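You operate a simulated robot arm through the tools that you are given. There is no shell and no other tool. Be economical: measure what you need, move in short steps, check, and stop when the job is done.

Carry out the task below with a simulated robot arm. There is one attempt and no reset: what you move stays moved.

TASK
Take the silver bangle from the top of the luggage stand and put it on the wooden coaster.
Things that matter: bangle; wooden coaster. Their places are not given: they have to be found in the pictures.

It is judged by the outcome, as a careful person would: the job done as asked, and still so three seconds after it is handed in. It fails if anything else is knocked over, pushed out of place, dropped, spilled or broken.

THE ROBOT
A 6-joint arm with a two-finger parallel gripper, fixed in place. Base frame: the origin is at the foot of the arm, x ahead of it, y to its left, z up; the work surface is at about z = 499. Lengths are in mm, angles in rad, forces in N, time in s.
With the tool pointing down near the work surface it reaches from about 100 to 600 mm from the base axis. Its first joint turns from -1.152 to 1.152 rad. Payload 2.9 kg.
Tool frame: the origin (TCP) lies between the finger pads and is the grasp point; the fingertips stand 30 mm ahead of it; z points along the fingers, y is the line along which they close. The gripper opens to 110 mm. The fingers are 20 mm wide and 10 mm thick; the gripper's body (48 by 112 mm) begins 55 mm behind the TCP.
Orientation is told as [roll, pitch, yaw] about the base's x, y, z axes, in that order, counted from this pose: with the fingers straight down and closing along the base's y, the tool's x points along the base's -x, its y along +y and its z along -z.

THE INTERFACE
- The arm moves only by the tool nudge_tool. Its argument "motion" is a list of rows, each a list of 4 numbers: the shift along the tool's x, y, z in mm, then the turn about the tool's z in degrees. In form: [[tx, ty, tz, twist], ...]. A call has 1 to 8 rows; each row is the pose to reach, as a shift and turn from the pose commanded when the call began, along the tool's axes at that moment. "fingers" is the finger opening in mm, from 0 to 110, set as the call begins (left out, the last holds). A row lasts 0.2 s, in which the tool goes at most 50 mm and 0.15 rad; a call with a longer step from one row to the next is refused whole, and so is a gripper value outside its range. A pose out of reach is approached as far as the arm can. The call stops where the force on the tool passes 40 N (or 10 N more than at its start, if that is more) or the arm is blocked; 0.2 s more then pass. The fingers move at their own pace (about 108 mm/s each) and stop on an object; they squeeze with about 43 N. The grip force told is the motor's: it shows also when the fingers shut on nothing. Time passes only in rows, and 0.2 s behind the last, so rows that repeat a pose let the fingers close. It gives the time, the measured TCP pose, the force on the tool (base axes), the opening and the grip force at its end, in the units of the frame above (readings bear some noise), and new pictures: "views" is both (left out), scene, wrist or none.
- Cameras (640 x 400 px; columns grow to the right, rows downward): "scene" is fixed at [69.5, 437, 1368.1]; the picture's right is [-0.77, -0.64, 0.00], its down [-0.45, 0.55, -0.70] and it looks along [0.44, -0.54, -0.71] (base axes); focal length 352 px, centre (320, 200). "wrist" rides on the gripper at [-36, 0, -57] in the tool frame; the picture's right is [0.00, -1.00, 0.00], its down [0.97, 0.00, -0.24] and it looks along [0.24, 0.00, 0.97] (tool axes); focal length 218 px, centre (320, 200).
- point_at(camera, pixels): there is no depth. For up to 12 entries [column, row, z] of the newest picture of that camera ("zoom" is the newest enlarged one), the place [x, y] in the base frame at which the ray of that pixel passes the height z, good to about 3 mm. No time passes.
- enlarge(camera, box): a new picture of the part [left, top, right, bottom] of that camera's present view, enlarged. No time passes.
- close_job(): hands the job in; it is judged then, once.

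Work in short steps. Measure before you move; look again where a grasp or a placing could have gone wrong, and mend it. You have 60 turns and 120 pictures in all, the two below and enlarged ones among them. Open the gripper and draw the arm clear of the work before you hand the job in, unless the task says otherwise; then end with one line.

The tools are called after "Call:" by a JSON object that holds its "op" and its "data". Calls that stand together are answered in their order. nudge_tool: Moves the arm, as the interface text tells. Its arguments: {"type":"object","properties":{"motion":{"type":"array"},"fingers":{"type":"number"},"views":{"type":"string","enum":["both","scene","wrist","none"]}},"required":["motion"]} The other tools are called the same way: point_at (camera, pixels) gives the place at which the rays of pixels pass given heights; enlarge (camera, box) takes an enlarged picture of a part of a camera's view; close_job () hands the job in.

At the start:

```text
t: 0.0
ee_pos: [398.0, -228.6, 720.9]
tcp_rot: [0.001, 0.001, -0.001]
force: [0.2, -0.2, 0.3]
gripper_width: 110.1
finger_force: 0.1
```

scene: 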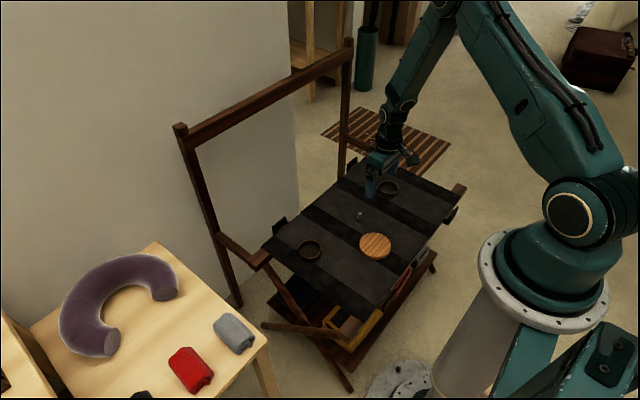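
wrist: 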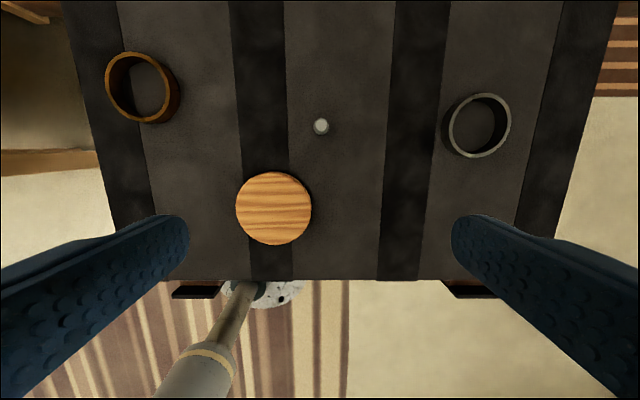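

The wrist view shows the silver bangle at about (478,125), the coaster at (274,208), a brown ring at (142,87) and a small knob at (321,126). I'll enlarge and measure these.

Call:
{"op": "enlarge", "data": {"camera": "wrist", "box": [400, 60, 560, 180]}}

Call:
{"op": "enlarge", "data": {"camera": "scene", "box": [260, 140, 480, 290]}}

Call:
{"op": "point_at", "data": {"camera": "wrist", "pixels": [[443, 128, 499], [511, 122, 499], [478, 93, 499], [478, 158, 499], [236, 208, 505], [312, 208, 505], [274, 172, 505], [274, 245, 505], [321, 126, 510]]}}

Call:
{"op": "point_at", "data": {"camera": "scene", "pixels": [[388, 188, 499], [375, 245, 505], [360, 215, 510], [309, 249, 499], [388, 183, 520]]}}

```text
3.33 times, centred on (480, 120) of wrist
```

zoom: 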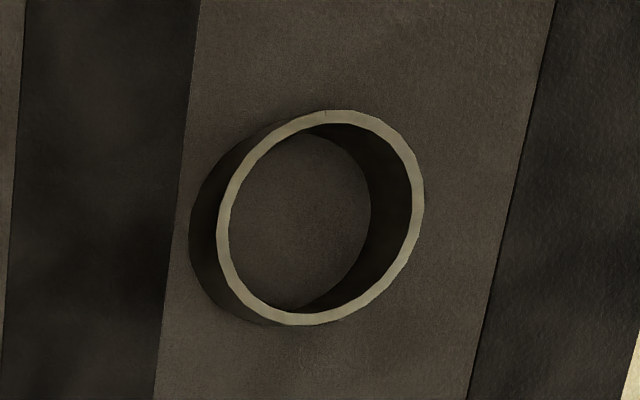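

```text
2.67 times, centred on (370, 215) of scene
```

zoom: 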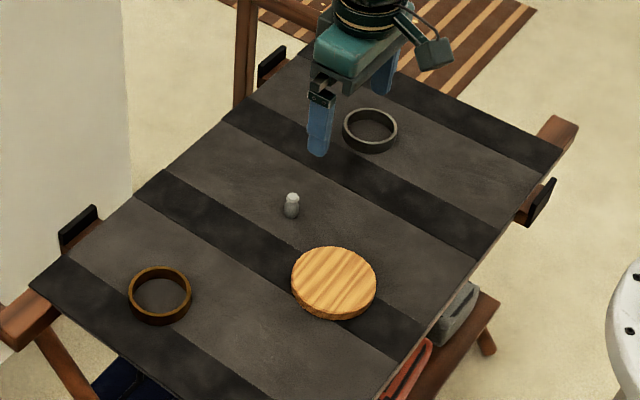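

```text
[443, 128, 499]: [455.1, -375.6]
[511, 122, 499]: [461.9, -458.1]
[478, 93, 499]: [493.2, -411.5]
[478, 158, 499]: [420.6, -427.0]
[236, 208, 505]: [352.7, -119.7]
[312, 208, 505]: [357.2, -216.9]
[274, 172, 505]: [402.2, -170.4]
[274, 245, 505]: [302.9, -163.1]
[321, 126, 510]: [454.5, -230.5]
```

```text
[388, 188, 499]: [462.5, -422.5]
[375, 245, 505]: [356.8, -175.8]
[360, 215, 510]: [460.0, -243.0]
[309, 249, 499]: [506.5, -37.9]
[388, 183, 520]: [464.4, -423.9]
```

The ring's rim looks about 15 mm above the surface and about 75 mm across. I'll measure it at rim height.

Call:
{"op": "point_at", "data": {"camera": "wrist", "pixels": [[454.3, 126, 515], [506, 119, 515], [484, 92.5, 515], [474.5, 151.7, 515], [480, 119.5, 515], [236, 208, 510], [312, 208, 510], [274, 172, 510], [274, 245, 510]]}}

Call:
{"op": "point_at", "data": {"camera": "zoom", "pixels": [[342, 127, 515], [397, 127, 515], [370, 108, 515], [370, 148, 515], [291, 283, 510], [377, 283, 510], [334, 247, 510], [334, 315, 510]]}}

```text
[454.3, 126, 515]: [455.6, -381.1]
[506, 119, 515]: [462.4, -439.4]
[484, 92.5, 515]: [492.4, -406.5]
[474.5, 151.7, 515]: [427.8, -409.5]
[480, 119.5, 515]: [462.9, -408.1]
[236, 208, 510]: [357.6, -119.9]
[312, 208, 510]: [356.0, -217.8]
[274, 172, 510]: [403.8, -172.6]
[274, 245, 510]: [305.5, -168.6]
```

```text
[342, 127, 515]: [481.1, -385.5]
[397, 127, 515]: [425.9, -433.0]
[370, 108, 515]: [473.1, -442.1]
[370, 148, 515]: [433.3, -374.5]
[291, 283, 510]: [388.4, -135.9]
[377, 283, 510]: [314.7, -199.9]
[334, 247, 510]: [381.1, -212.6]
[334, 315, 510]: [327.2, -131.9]
```

The ring centre is about (459,-409) and about 65 mm across; the coaster centre is about (355,-170). I'll move above the ring at the present height and look again.

Call:
{"op": "nudge_tool", "data": {"motion": [[-15, -45, 0, 0], [-30, -90, 0, 0], [-45, -135, 0, 0], [-59, -180, 0, 0], [-59, -180, 0, 0]]}}

```text
t: 1.2
ee_pos: [454.8, -410.2, 719.6]
tcp_rot: [-0.001, 0.001, 0.002]
force: [-0.7, 1.1, 0.6]
gripper_width: 110.0
finger_force: 0.3
```

scene: 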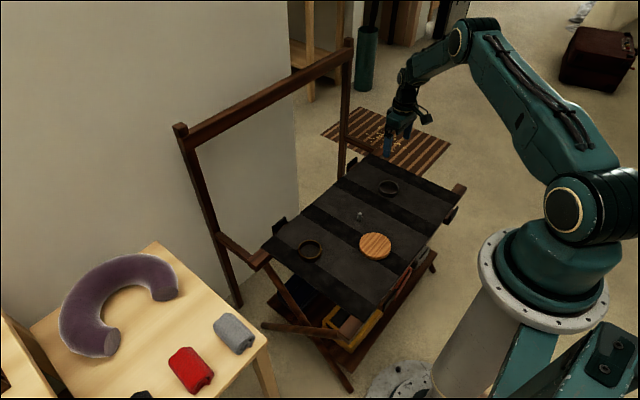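
wrist: 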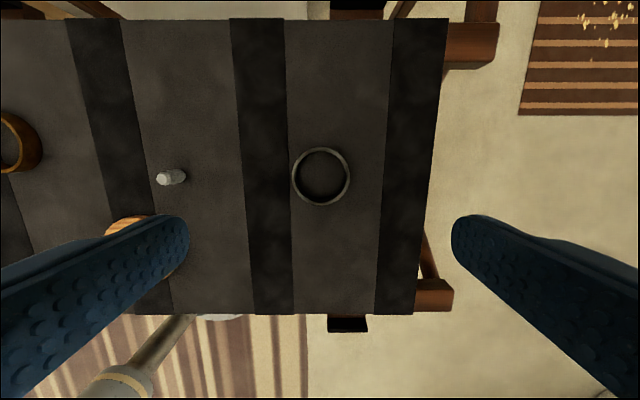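

The ring is now at about (321,177), nearly centred. I'll measure it.

Call:
{"op": "enlarge", "data": {"camera": "wrist", "box": [281, 150, 361, 200]}}

Call:
{"op": "point_at", "data": {"camera": "wrist", "pixels": [[291.5, 176, 515], [350.5, 176, 515], [321, 147, 515], [321, 206, 515], [321, 176.5, 515]]}}

```text
8.00 times, centred on (321, 175) of wrist
```

zoom: 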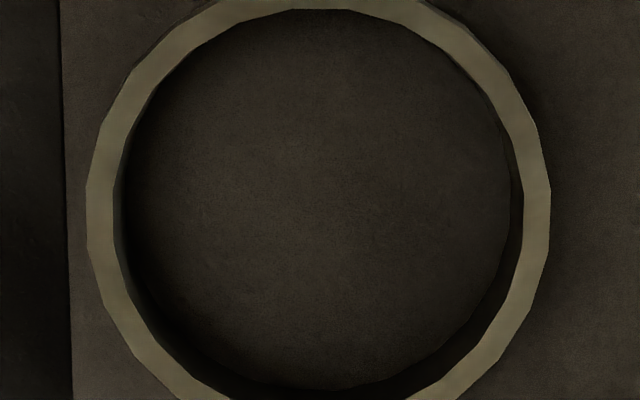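

```text
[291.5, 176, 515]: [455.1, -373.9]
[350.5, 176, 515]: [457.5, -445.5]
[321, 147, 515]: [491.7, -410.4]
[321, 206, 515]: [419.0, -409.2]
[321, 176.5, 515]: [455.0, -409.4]
```

The ring (71 mm across, centre (455,-410)) is right under the TCP. I'll go down most of the way.

Call:
{"op": "nudge_tool", "data": {"motion": [[0, 0, 45, 0], [0, 0, 90, 0], [0, 0, 130, 0], [0, 0, 160, 0], [0, 0, 160, 0]]}}

```text
t: 2.4
ee_pos: [457.3, -409.4, 560.1]
tcp_rot: [0.001, -0.001, 0.0]
force: [0.9, -0.3, 0.1]
gripper_width: 109.9
finger_force: 0.1
```

scene: 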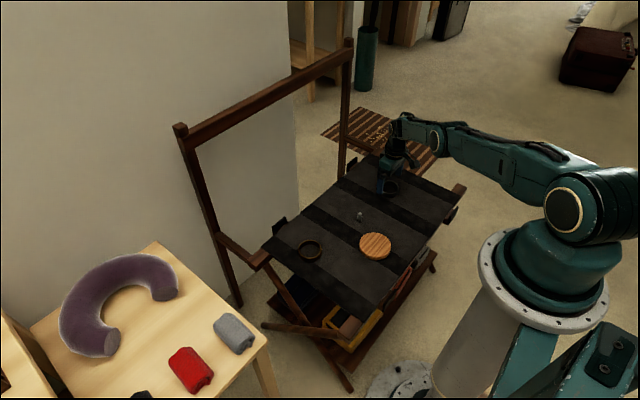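
wrist: 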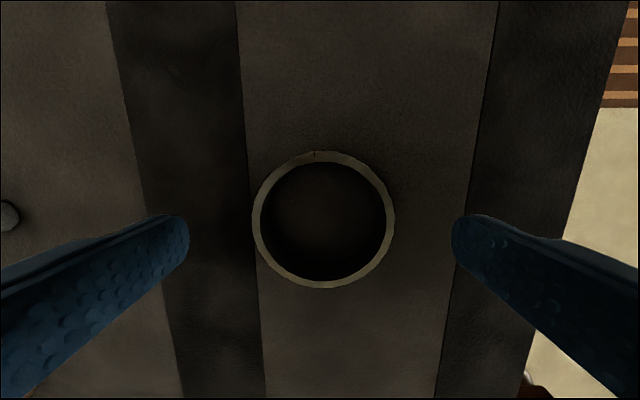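

The ring at (323,220) is centred between the fingers, where I predicted. I'll lower 27 mm so the tips stop just above the surface.

Call:
{"op": "nudge_tool", "data": {"motion": [[0, 0, 14, 0], [0, 0, 27, 0], [0, 0, 27, 0]], "views": "both"}}

```text
t: 3.2
ee_pos: [448.3, -400.7, 538.6]
tcp_rot: [-0.001, 0.0, 0.001]
force: [-0.4, -0.6, 0.1]
gripper_width: 109.9
finger_force: 0.0
out of reach, approached as far as the arm can: row 1, 2, 3
```

scene: 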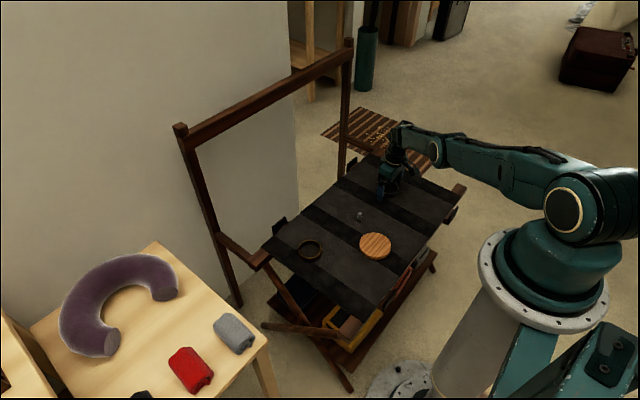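
wrist: 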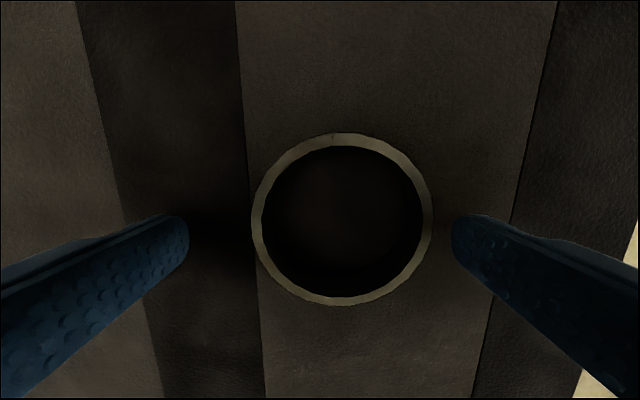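

The reach limit (about 600 mm) pulled the TCP to (448,-401), so I can't straddle the whole ring. I'll pinch its +y wall at about (455,-377), radius 591, with one finger inside. I rise first and part-close the fingers.

Call:
{"op": "nudge_tool", "data": {"motion": [[0, 0, -35, 0], [0, 0, -50, 0], [0, 0, -50, 0]], "fingers": 40, "views": "none"}}

```text
t: 4.0
ee_pos: [450.4, -402.6, 589.5]
tcp_rot: [-0.001, 0.001, -0.001]
force: [0.1, -0.7, 0.5]
gripper_width: 40.0
finger_force: 0.0
```

The TCP is at (450,-402.5,589). I'll shift over the +y wall and check.

Call:
{"op": "nudge_tool", "data": {"motion": [[-5, 26, 0, 0], [-5, 26, 30, 0], [-5, 26, 30, 0]], "views": "wrist"}}

```text
t: 4.8
ee_pos: [452.8, -375.0, 557.8]
tcp_rot: [-0.002, 0.002, -0.001]
force: [-0.7, -0.5, 0.6]
gripper_width: 39.9
finger_force: 0.1
```

wrist: 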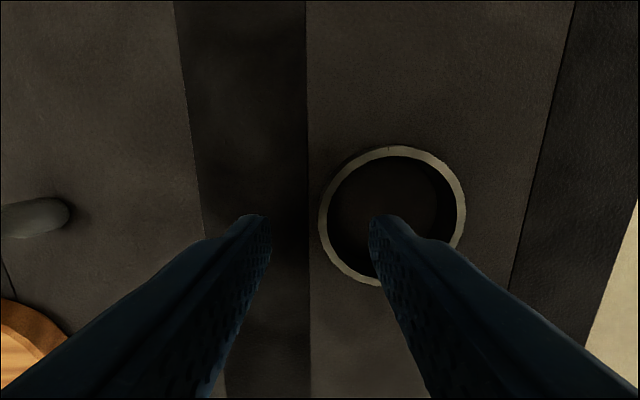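

The near wall (col 324) lies between the fingers and the inner finger is over the ring's opening. Going down 24 mm.

Call:
{"op": "nudge_tool", "data": {"motion": [[-1, 0, 12, 0], [-1, 0, 20, 0], [-1, 0, 24, 0], [-1, 0, 24, 0]]}}

```text
t: 5.8
ee_pos: [455.7, -377.1, 534.9]
tcp_rot: [-0.001, -0.001, -0.001]
force: [-0.7, 0.4, -0.1]
gripper_width: 40.0
finger_force: 0.1
```

scene: 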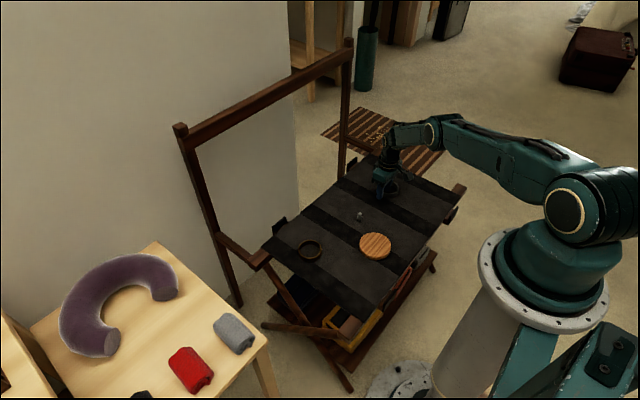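
wrist: 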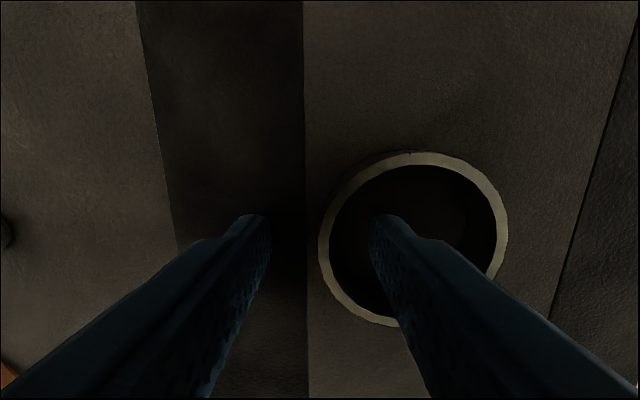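

Tips are at about z 505, with the inner finger inside the ring. I'll lower 2 mm and close.

Call:
{"op": "nudge_tool", "data": {"motion": [[0, 0, 2, 0], [0, 0, 2, 0], [0, 0, 2, 0], [0, 0, 2, 0]], "fingers": 0, "views": "wrist"}}

```text
t: 6.8
ee_pos: [456.7, -375.4, 534.3]
tcp_rot: [-0.002, -0.002, -0.001]
force: [-1.7, -2.1, 11.1]
gripper_width: 5.8
finger_force: 43.2
```

wrist: 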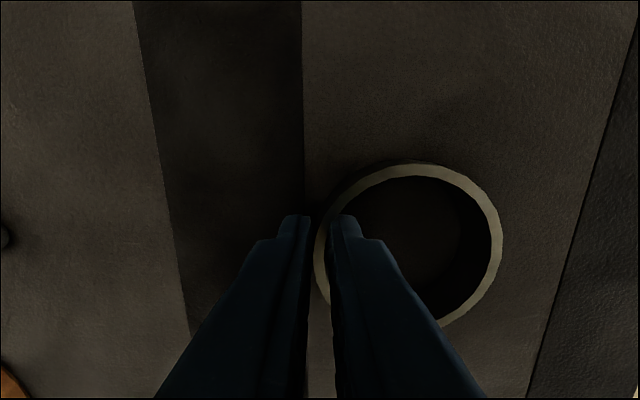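

The grip holds at 5.8 mm on the wall. The 11 N upward suggests the tips are touching the surface. Lifting.

Call:
{"op": "nudge_tool", "data": {"motion": [[0, 0, -10, 0], [0, 0, -30, 0], [0, 0, -60, 0], [0, 0, -90, 0], [0, 0, -90, 0]]}}

```text
t: 8.0
ee_pos: [455.6, -375.4, 624.0]
tcp_rot: [0.001, 0.0, 0.0]
force: [0.4, -0.8, -0.7]
gripper_width: 5.6
finger_force: 43.0
```

scene: 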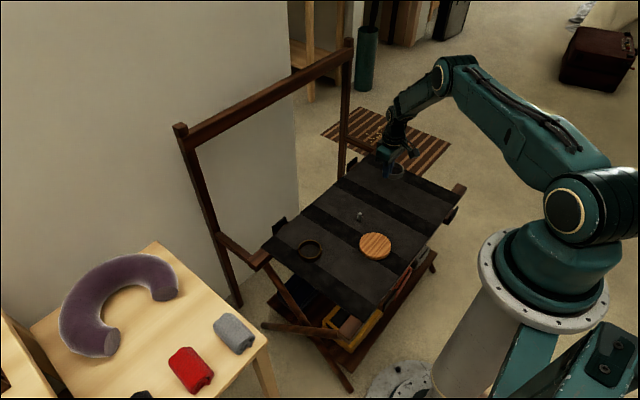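
wrist: 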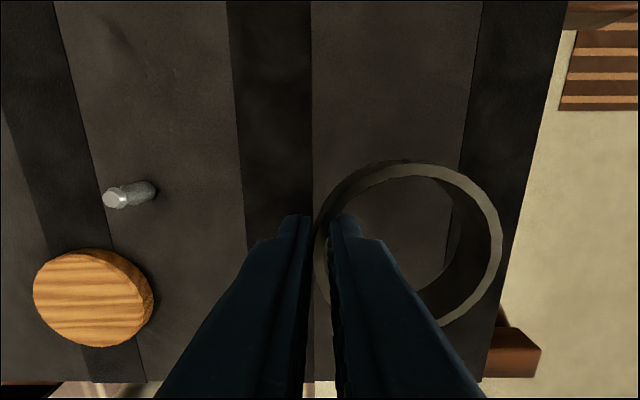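

The bangle is held, with its centre about 33 mm to -y of the TCP. I'll refine the coaster's position and height from this view.

Call:
{"op": "enlarge", "data": {"camera": "wrist", "box": [13, 230, 173, 370]}}

Call:
{"op": "point_at", "data": {"camera": "wrist", "pixels": [[34, 295, 505], [142, 301, 505], [90, 254, 505], [92, 346, 505], [34, 295, 512], [142, 301, 512], [90, 254, 512], [92, 346, 512]]}}

```text
2.86 times, centred on (93, 300) of wrist
```

zoom: 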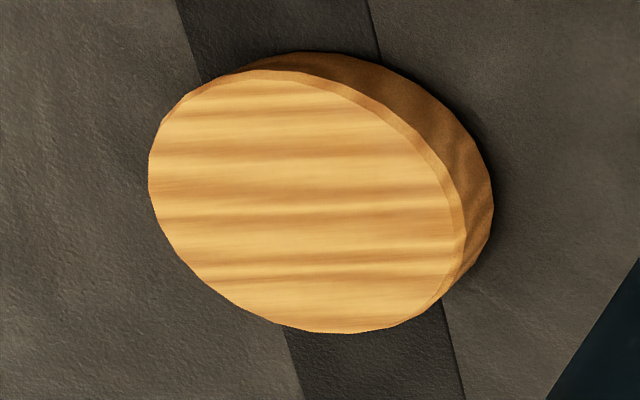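

```text
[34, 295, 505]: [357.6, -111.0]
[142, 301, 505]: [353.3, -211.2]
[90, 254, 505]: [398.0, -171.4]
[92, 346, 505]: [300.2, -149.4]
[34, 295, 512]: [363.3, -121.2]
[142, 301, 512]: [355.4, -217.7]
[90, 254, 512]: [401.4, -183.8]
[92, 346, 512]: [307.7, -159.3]
```

The coaster centre is about (355,-170) with its top at about z 511. I'll move to TCP (355,-137) at this height.

Call:
{"op": "nudge_tool", "data": {"motion": [[17, 40, 0, 0], [34, 80, 0, 0], [51, 120, 0, 0], [68, 160, 0, 0], [84, 200, 0, 0], [100, 239, 0, 0], [100, 239, 0, 0]]}}

```text
t: 9.6
ee_pos: [355.3, -135.7, 623.3]
tcp_rot: [0.0, 0.001, 0.0]
force: [-0.4, -0.3, -0.2]
gripper_width: 5.6
finger_force: 42.3
```

scene: 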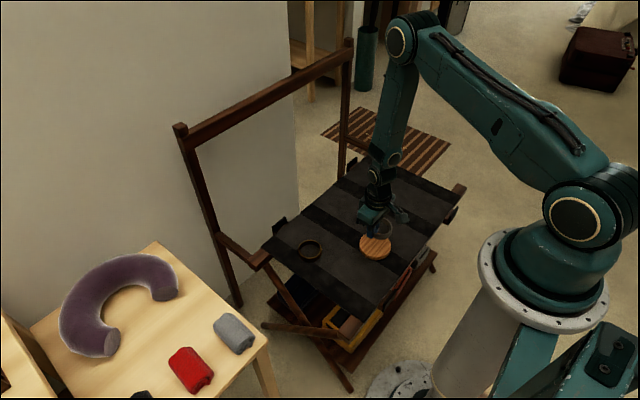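
wrist: 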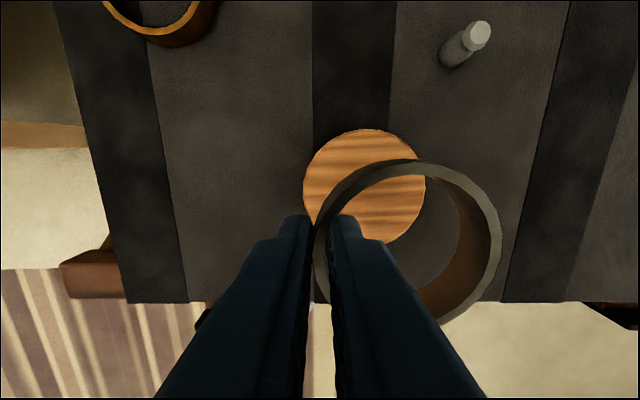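

Call:
{"op": "point_at", "data": {"camera": "wrist", "pixels": [[303, 189, 511], [426, 189, 511], [365, 128, 511]]}}

Call:
{"op": "nudge_tool", "data": {"motion": [[0, 0, 30, 0], [0, 0, 60, 0], [0, 0, 66, 0], [0, 0, 66, 0]]}}

```text
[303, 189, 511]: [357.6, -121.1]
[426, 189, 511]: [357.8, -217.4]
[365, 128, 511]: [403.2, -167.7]
```

```text
t: 10.6
ee_pos: [354.5, -136.6, 557.1]
tcp_rot: [0.001, 0.0, -0.001]
force: [-0.5, 0.1, -0.4]
gripper_width: 5.8
finger_force: 43.1
```

scene: 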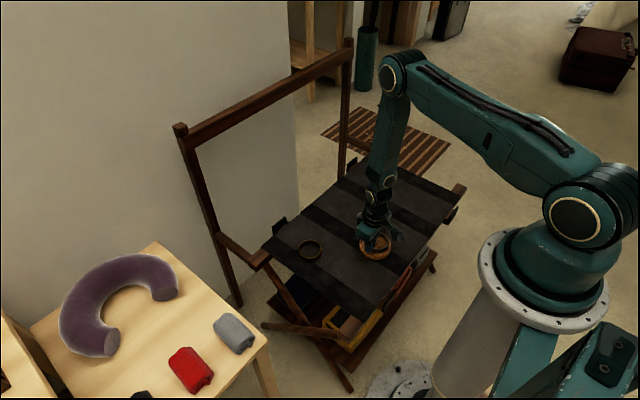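
wrist: 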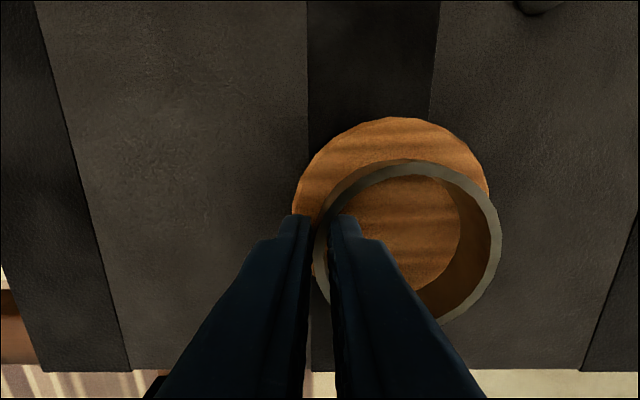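

The bangle is nearly over the coaster centre, which sits a further ~2 mm to +x and ~1.5 mm to -y. I'll correct that and lower gently.

Call:
{"op": "nudge_tool", "data": {"motion": [[-2, -1.5, 4, 0], [-2, -1.5, 7, 0], [-2, -1.5, 9, 0], [-2, -1.5, 9, 0]]}}

```text
t: 11.6
ee_pos: [356.4, -136.9, 549.1]
tcp_rot: [0.0, 0.002, 0.0]
force: [-4.8, 3.5, 27.4]
gripper_width: 5.9
finger_force: 42.7
```

scene: 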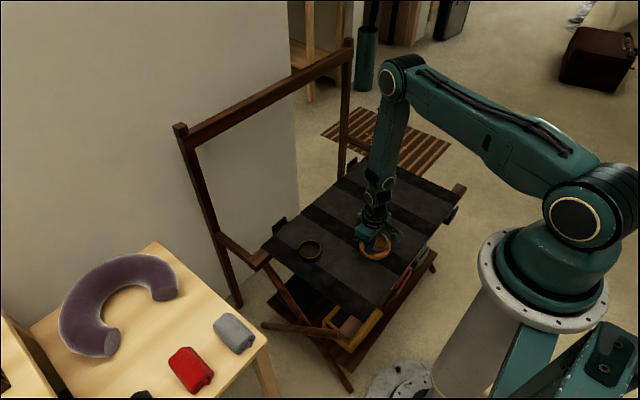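
wrist: 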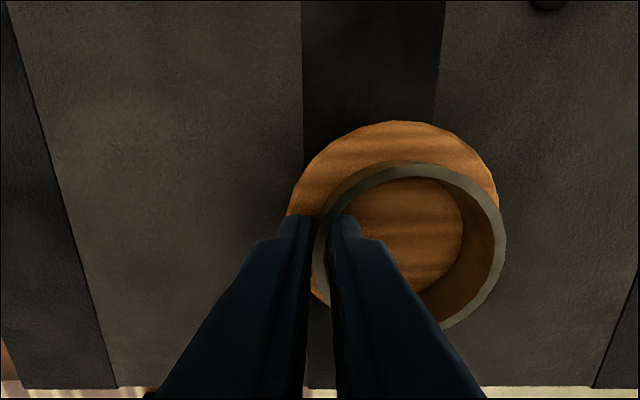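

It is in contact with the coaster at 27 N. I'll ease up 1 mm, then open to 30 mm.

Call:
{"op": "nudge_tool", "data": {"motion": [[0, 0, -1, 0], [0, 0, -1, 0]], "views": "none"}}

Call:
{"op": "nudge_tool", "data": {"motion": [[0, 0, 0, 0], [0, 0, 0, 0]], "fingers": 30, "views": "wrist"}}

```text
t: 12.2
ee_pos: [356.4, -138.4, 548.2]
tcp_rot: [-0.002, -0.003, -0.001]
force: [-0.2, -0.7, 8.3]
gripper_width: 5.7
finger_force: 43.0
```

```text
t: 12.8
ee_pos: [357.1, -138.2, 548.6]
tcp_rot: [0.001, -0.001, 0.001]
force: [0.8, 0.1, -0.3]
gripper_width: 30.1
finger_force: 0.1
```

wrist: 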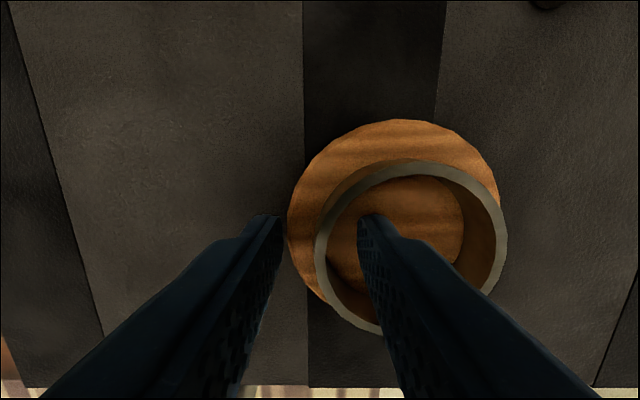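

Released, and both fingers are clear of the wall. I'll rise straight up and then move back.

Call:
{"op": "nudge_tool", "data": {"motion": [[0, 0, -10, 0], [0, 0, -40, 0], [0, 0, -80, 0], [0, 0, -120, 0], [0, 0, -160, 0], [30, 0, -190, 0], [30, 0, -190, 0]]}}

Call:
{"op": "enlarge", "data": {"camera": "wrist", "box": [280, 80, 480, 220]}}

Call:
{"op": "enlarge", "data": {"camera": "scene", "box": [260, 150, 480, 290]}}

```text
t: 14.4
ee_pos: [327.7, -138.6, 739.3]
tcp_rot: [0.0, 0.0, 0.0]
force: [1.0, 0.3, 0.3]
gripper_width: 29.9
finger_force: 0.0
```

scene: 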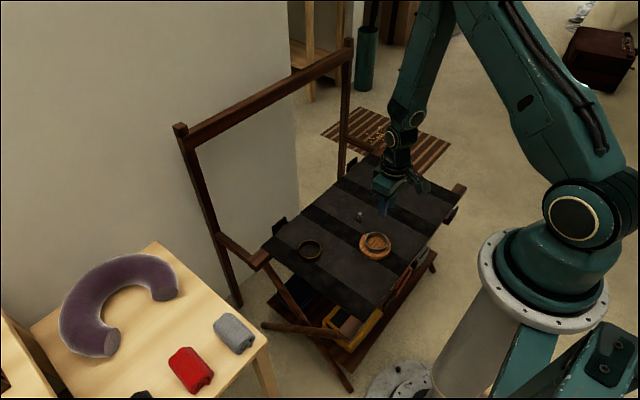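
wrist: 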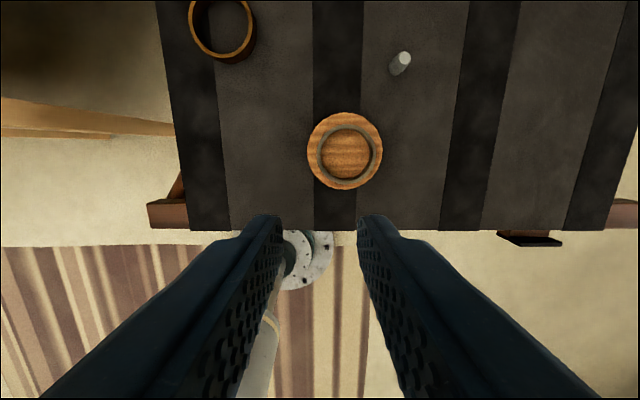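

```text
2.86 times, centred on (380, 150) of wrist
```

zoom: 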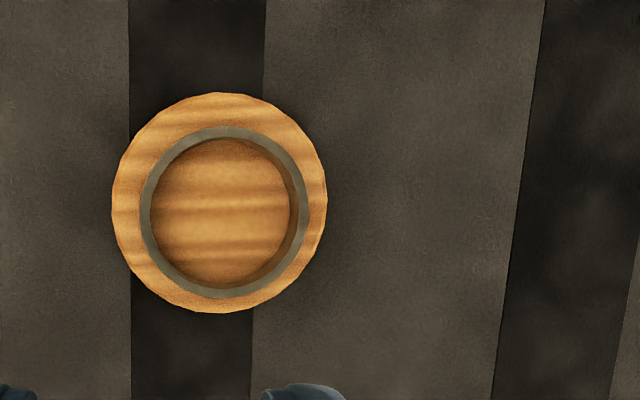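

```text
2.86 times, centred on (370, 220) of scene
```

zoom: 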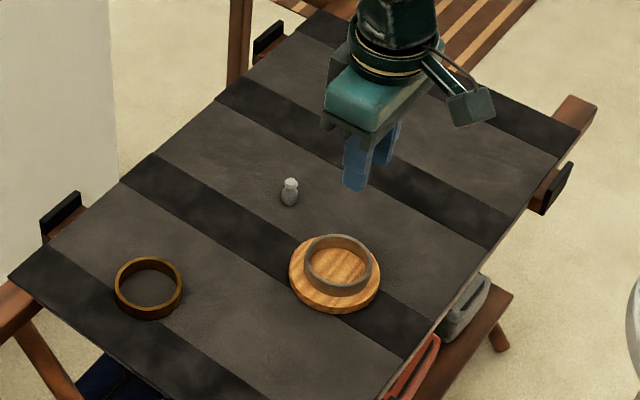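

The bangle lies flat and wholly inside the coaster's edge. Nothing else has moved, and the arm is clear with the gripper open.

Call:
{"op": "close_job", "data": {}}

```text
The job is handed in.
```

The silver bangle is lying flat on the wooden coaster, nothing else was moved, and the job is handed in.
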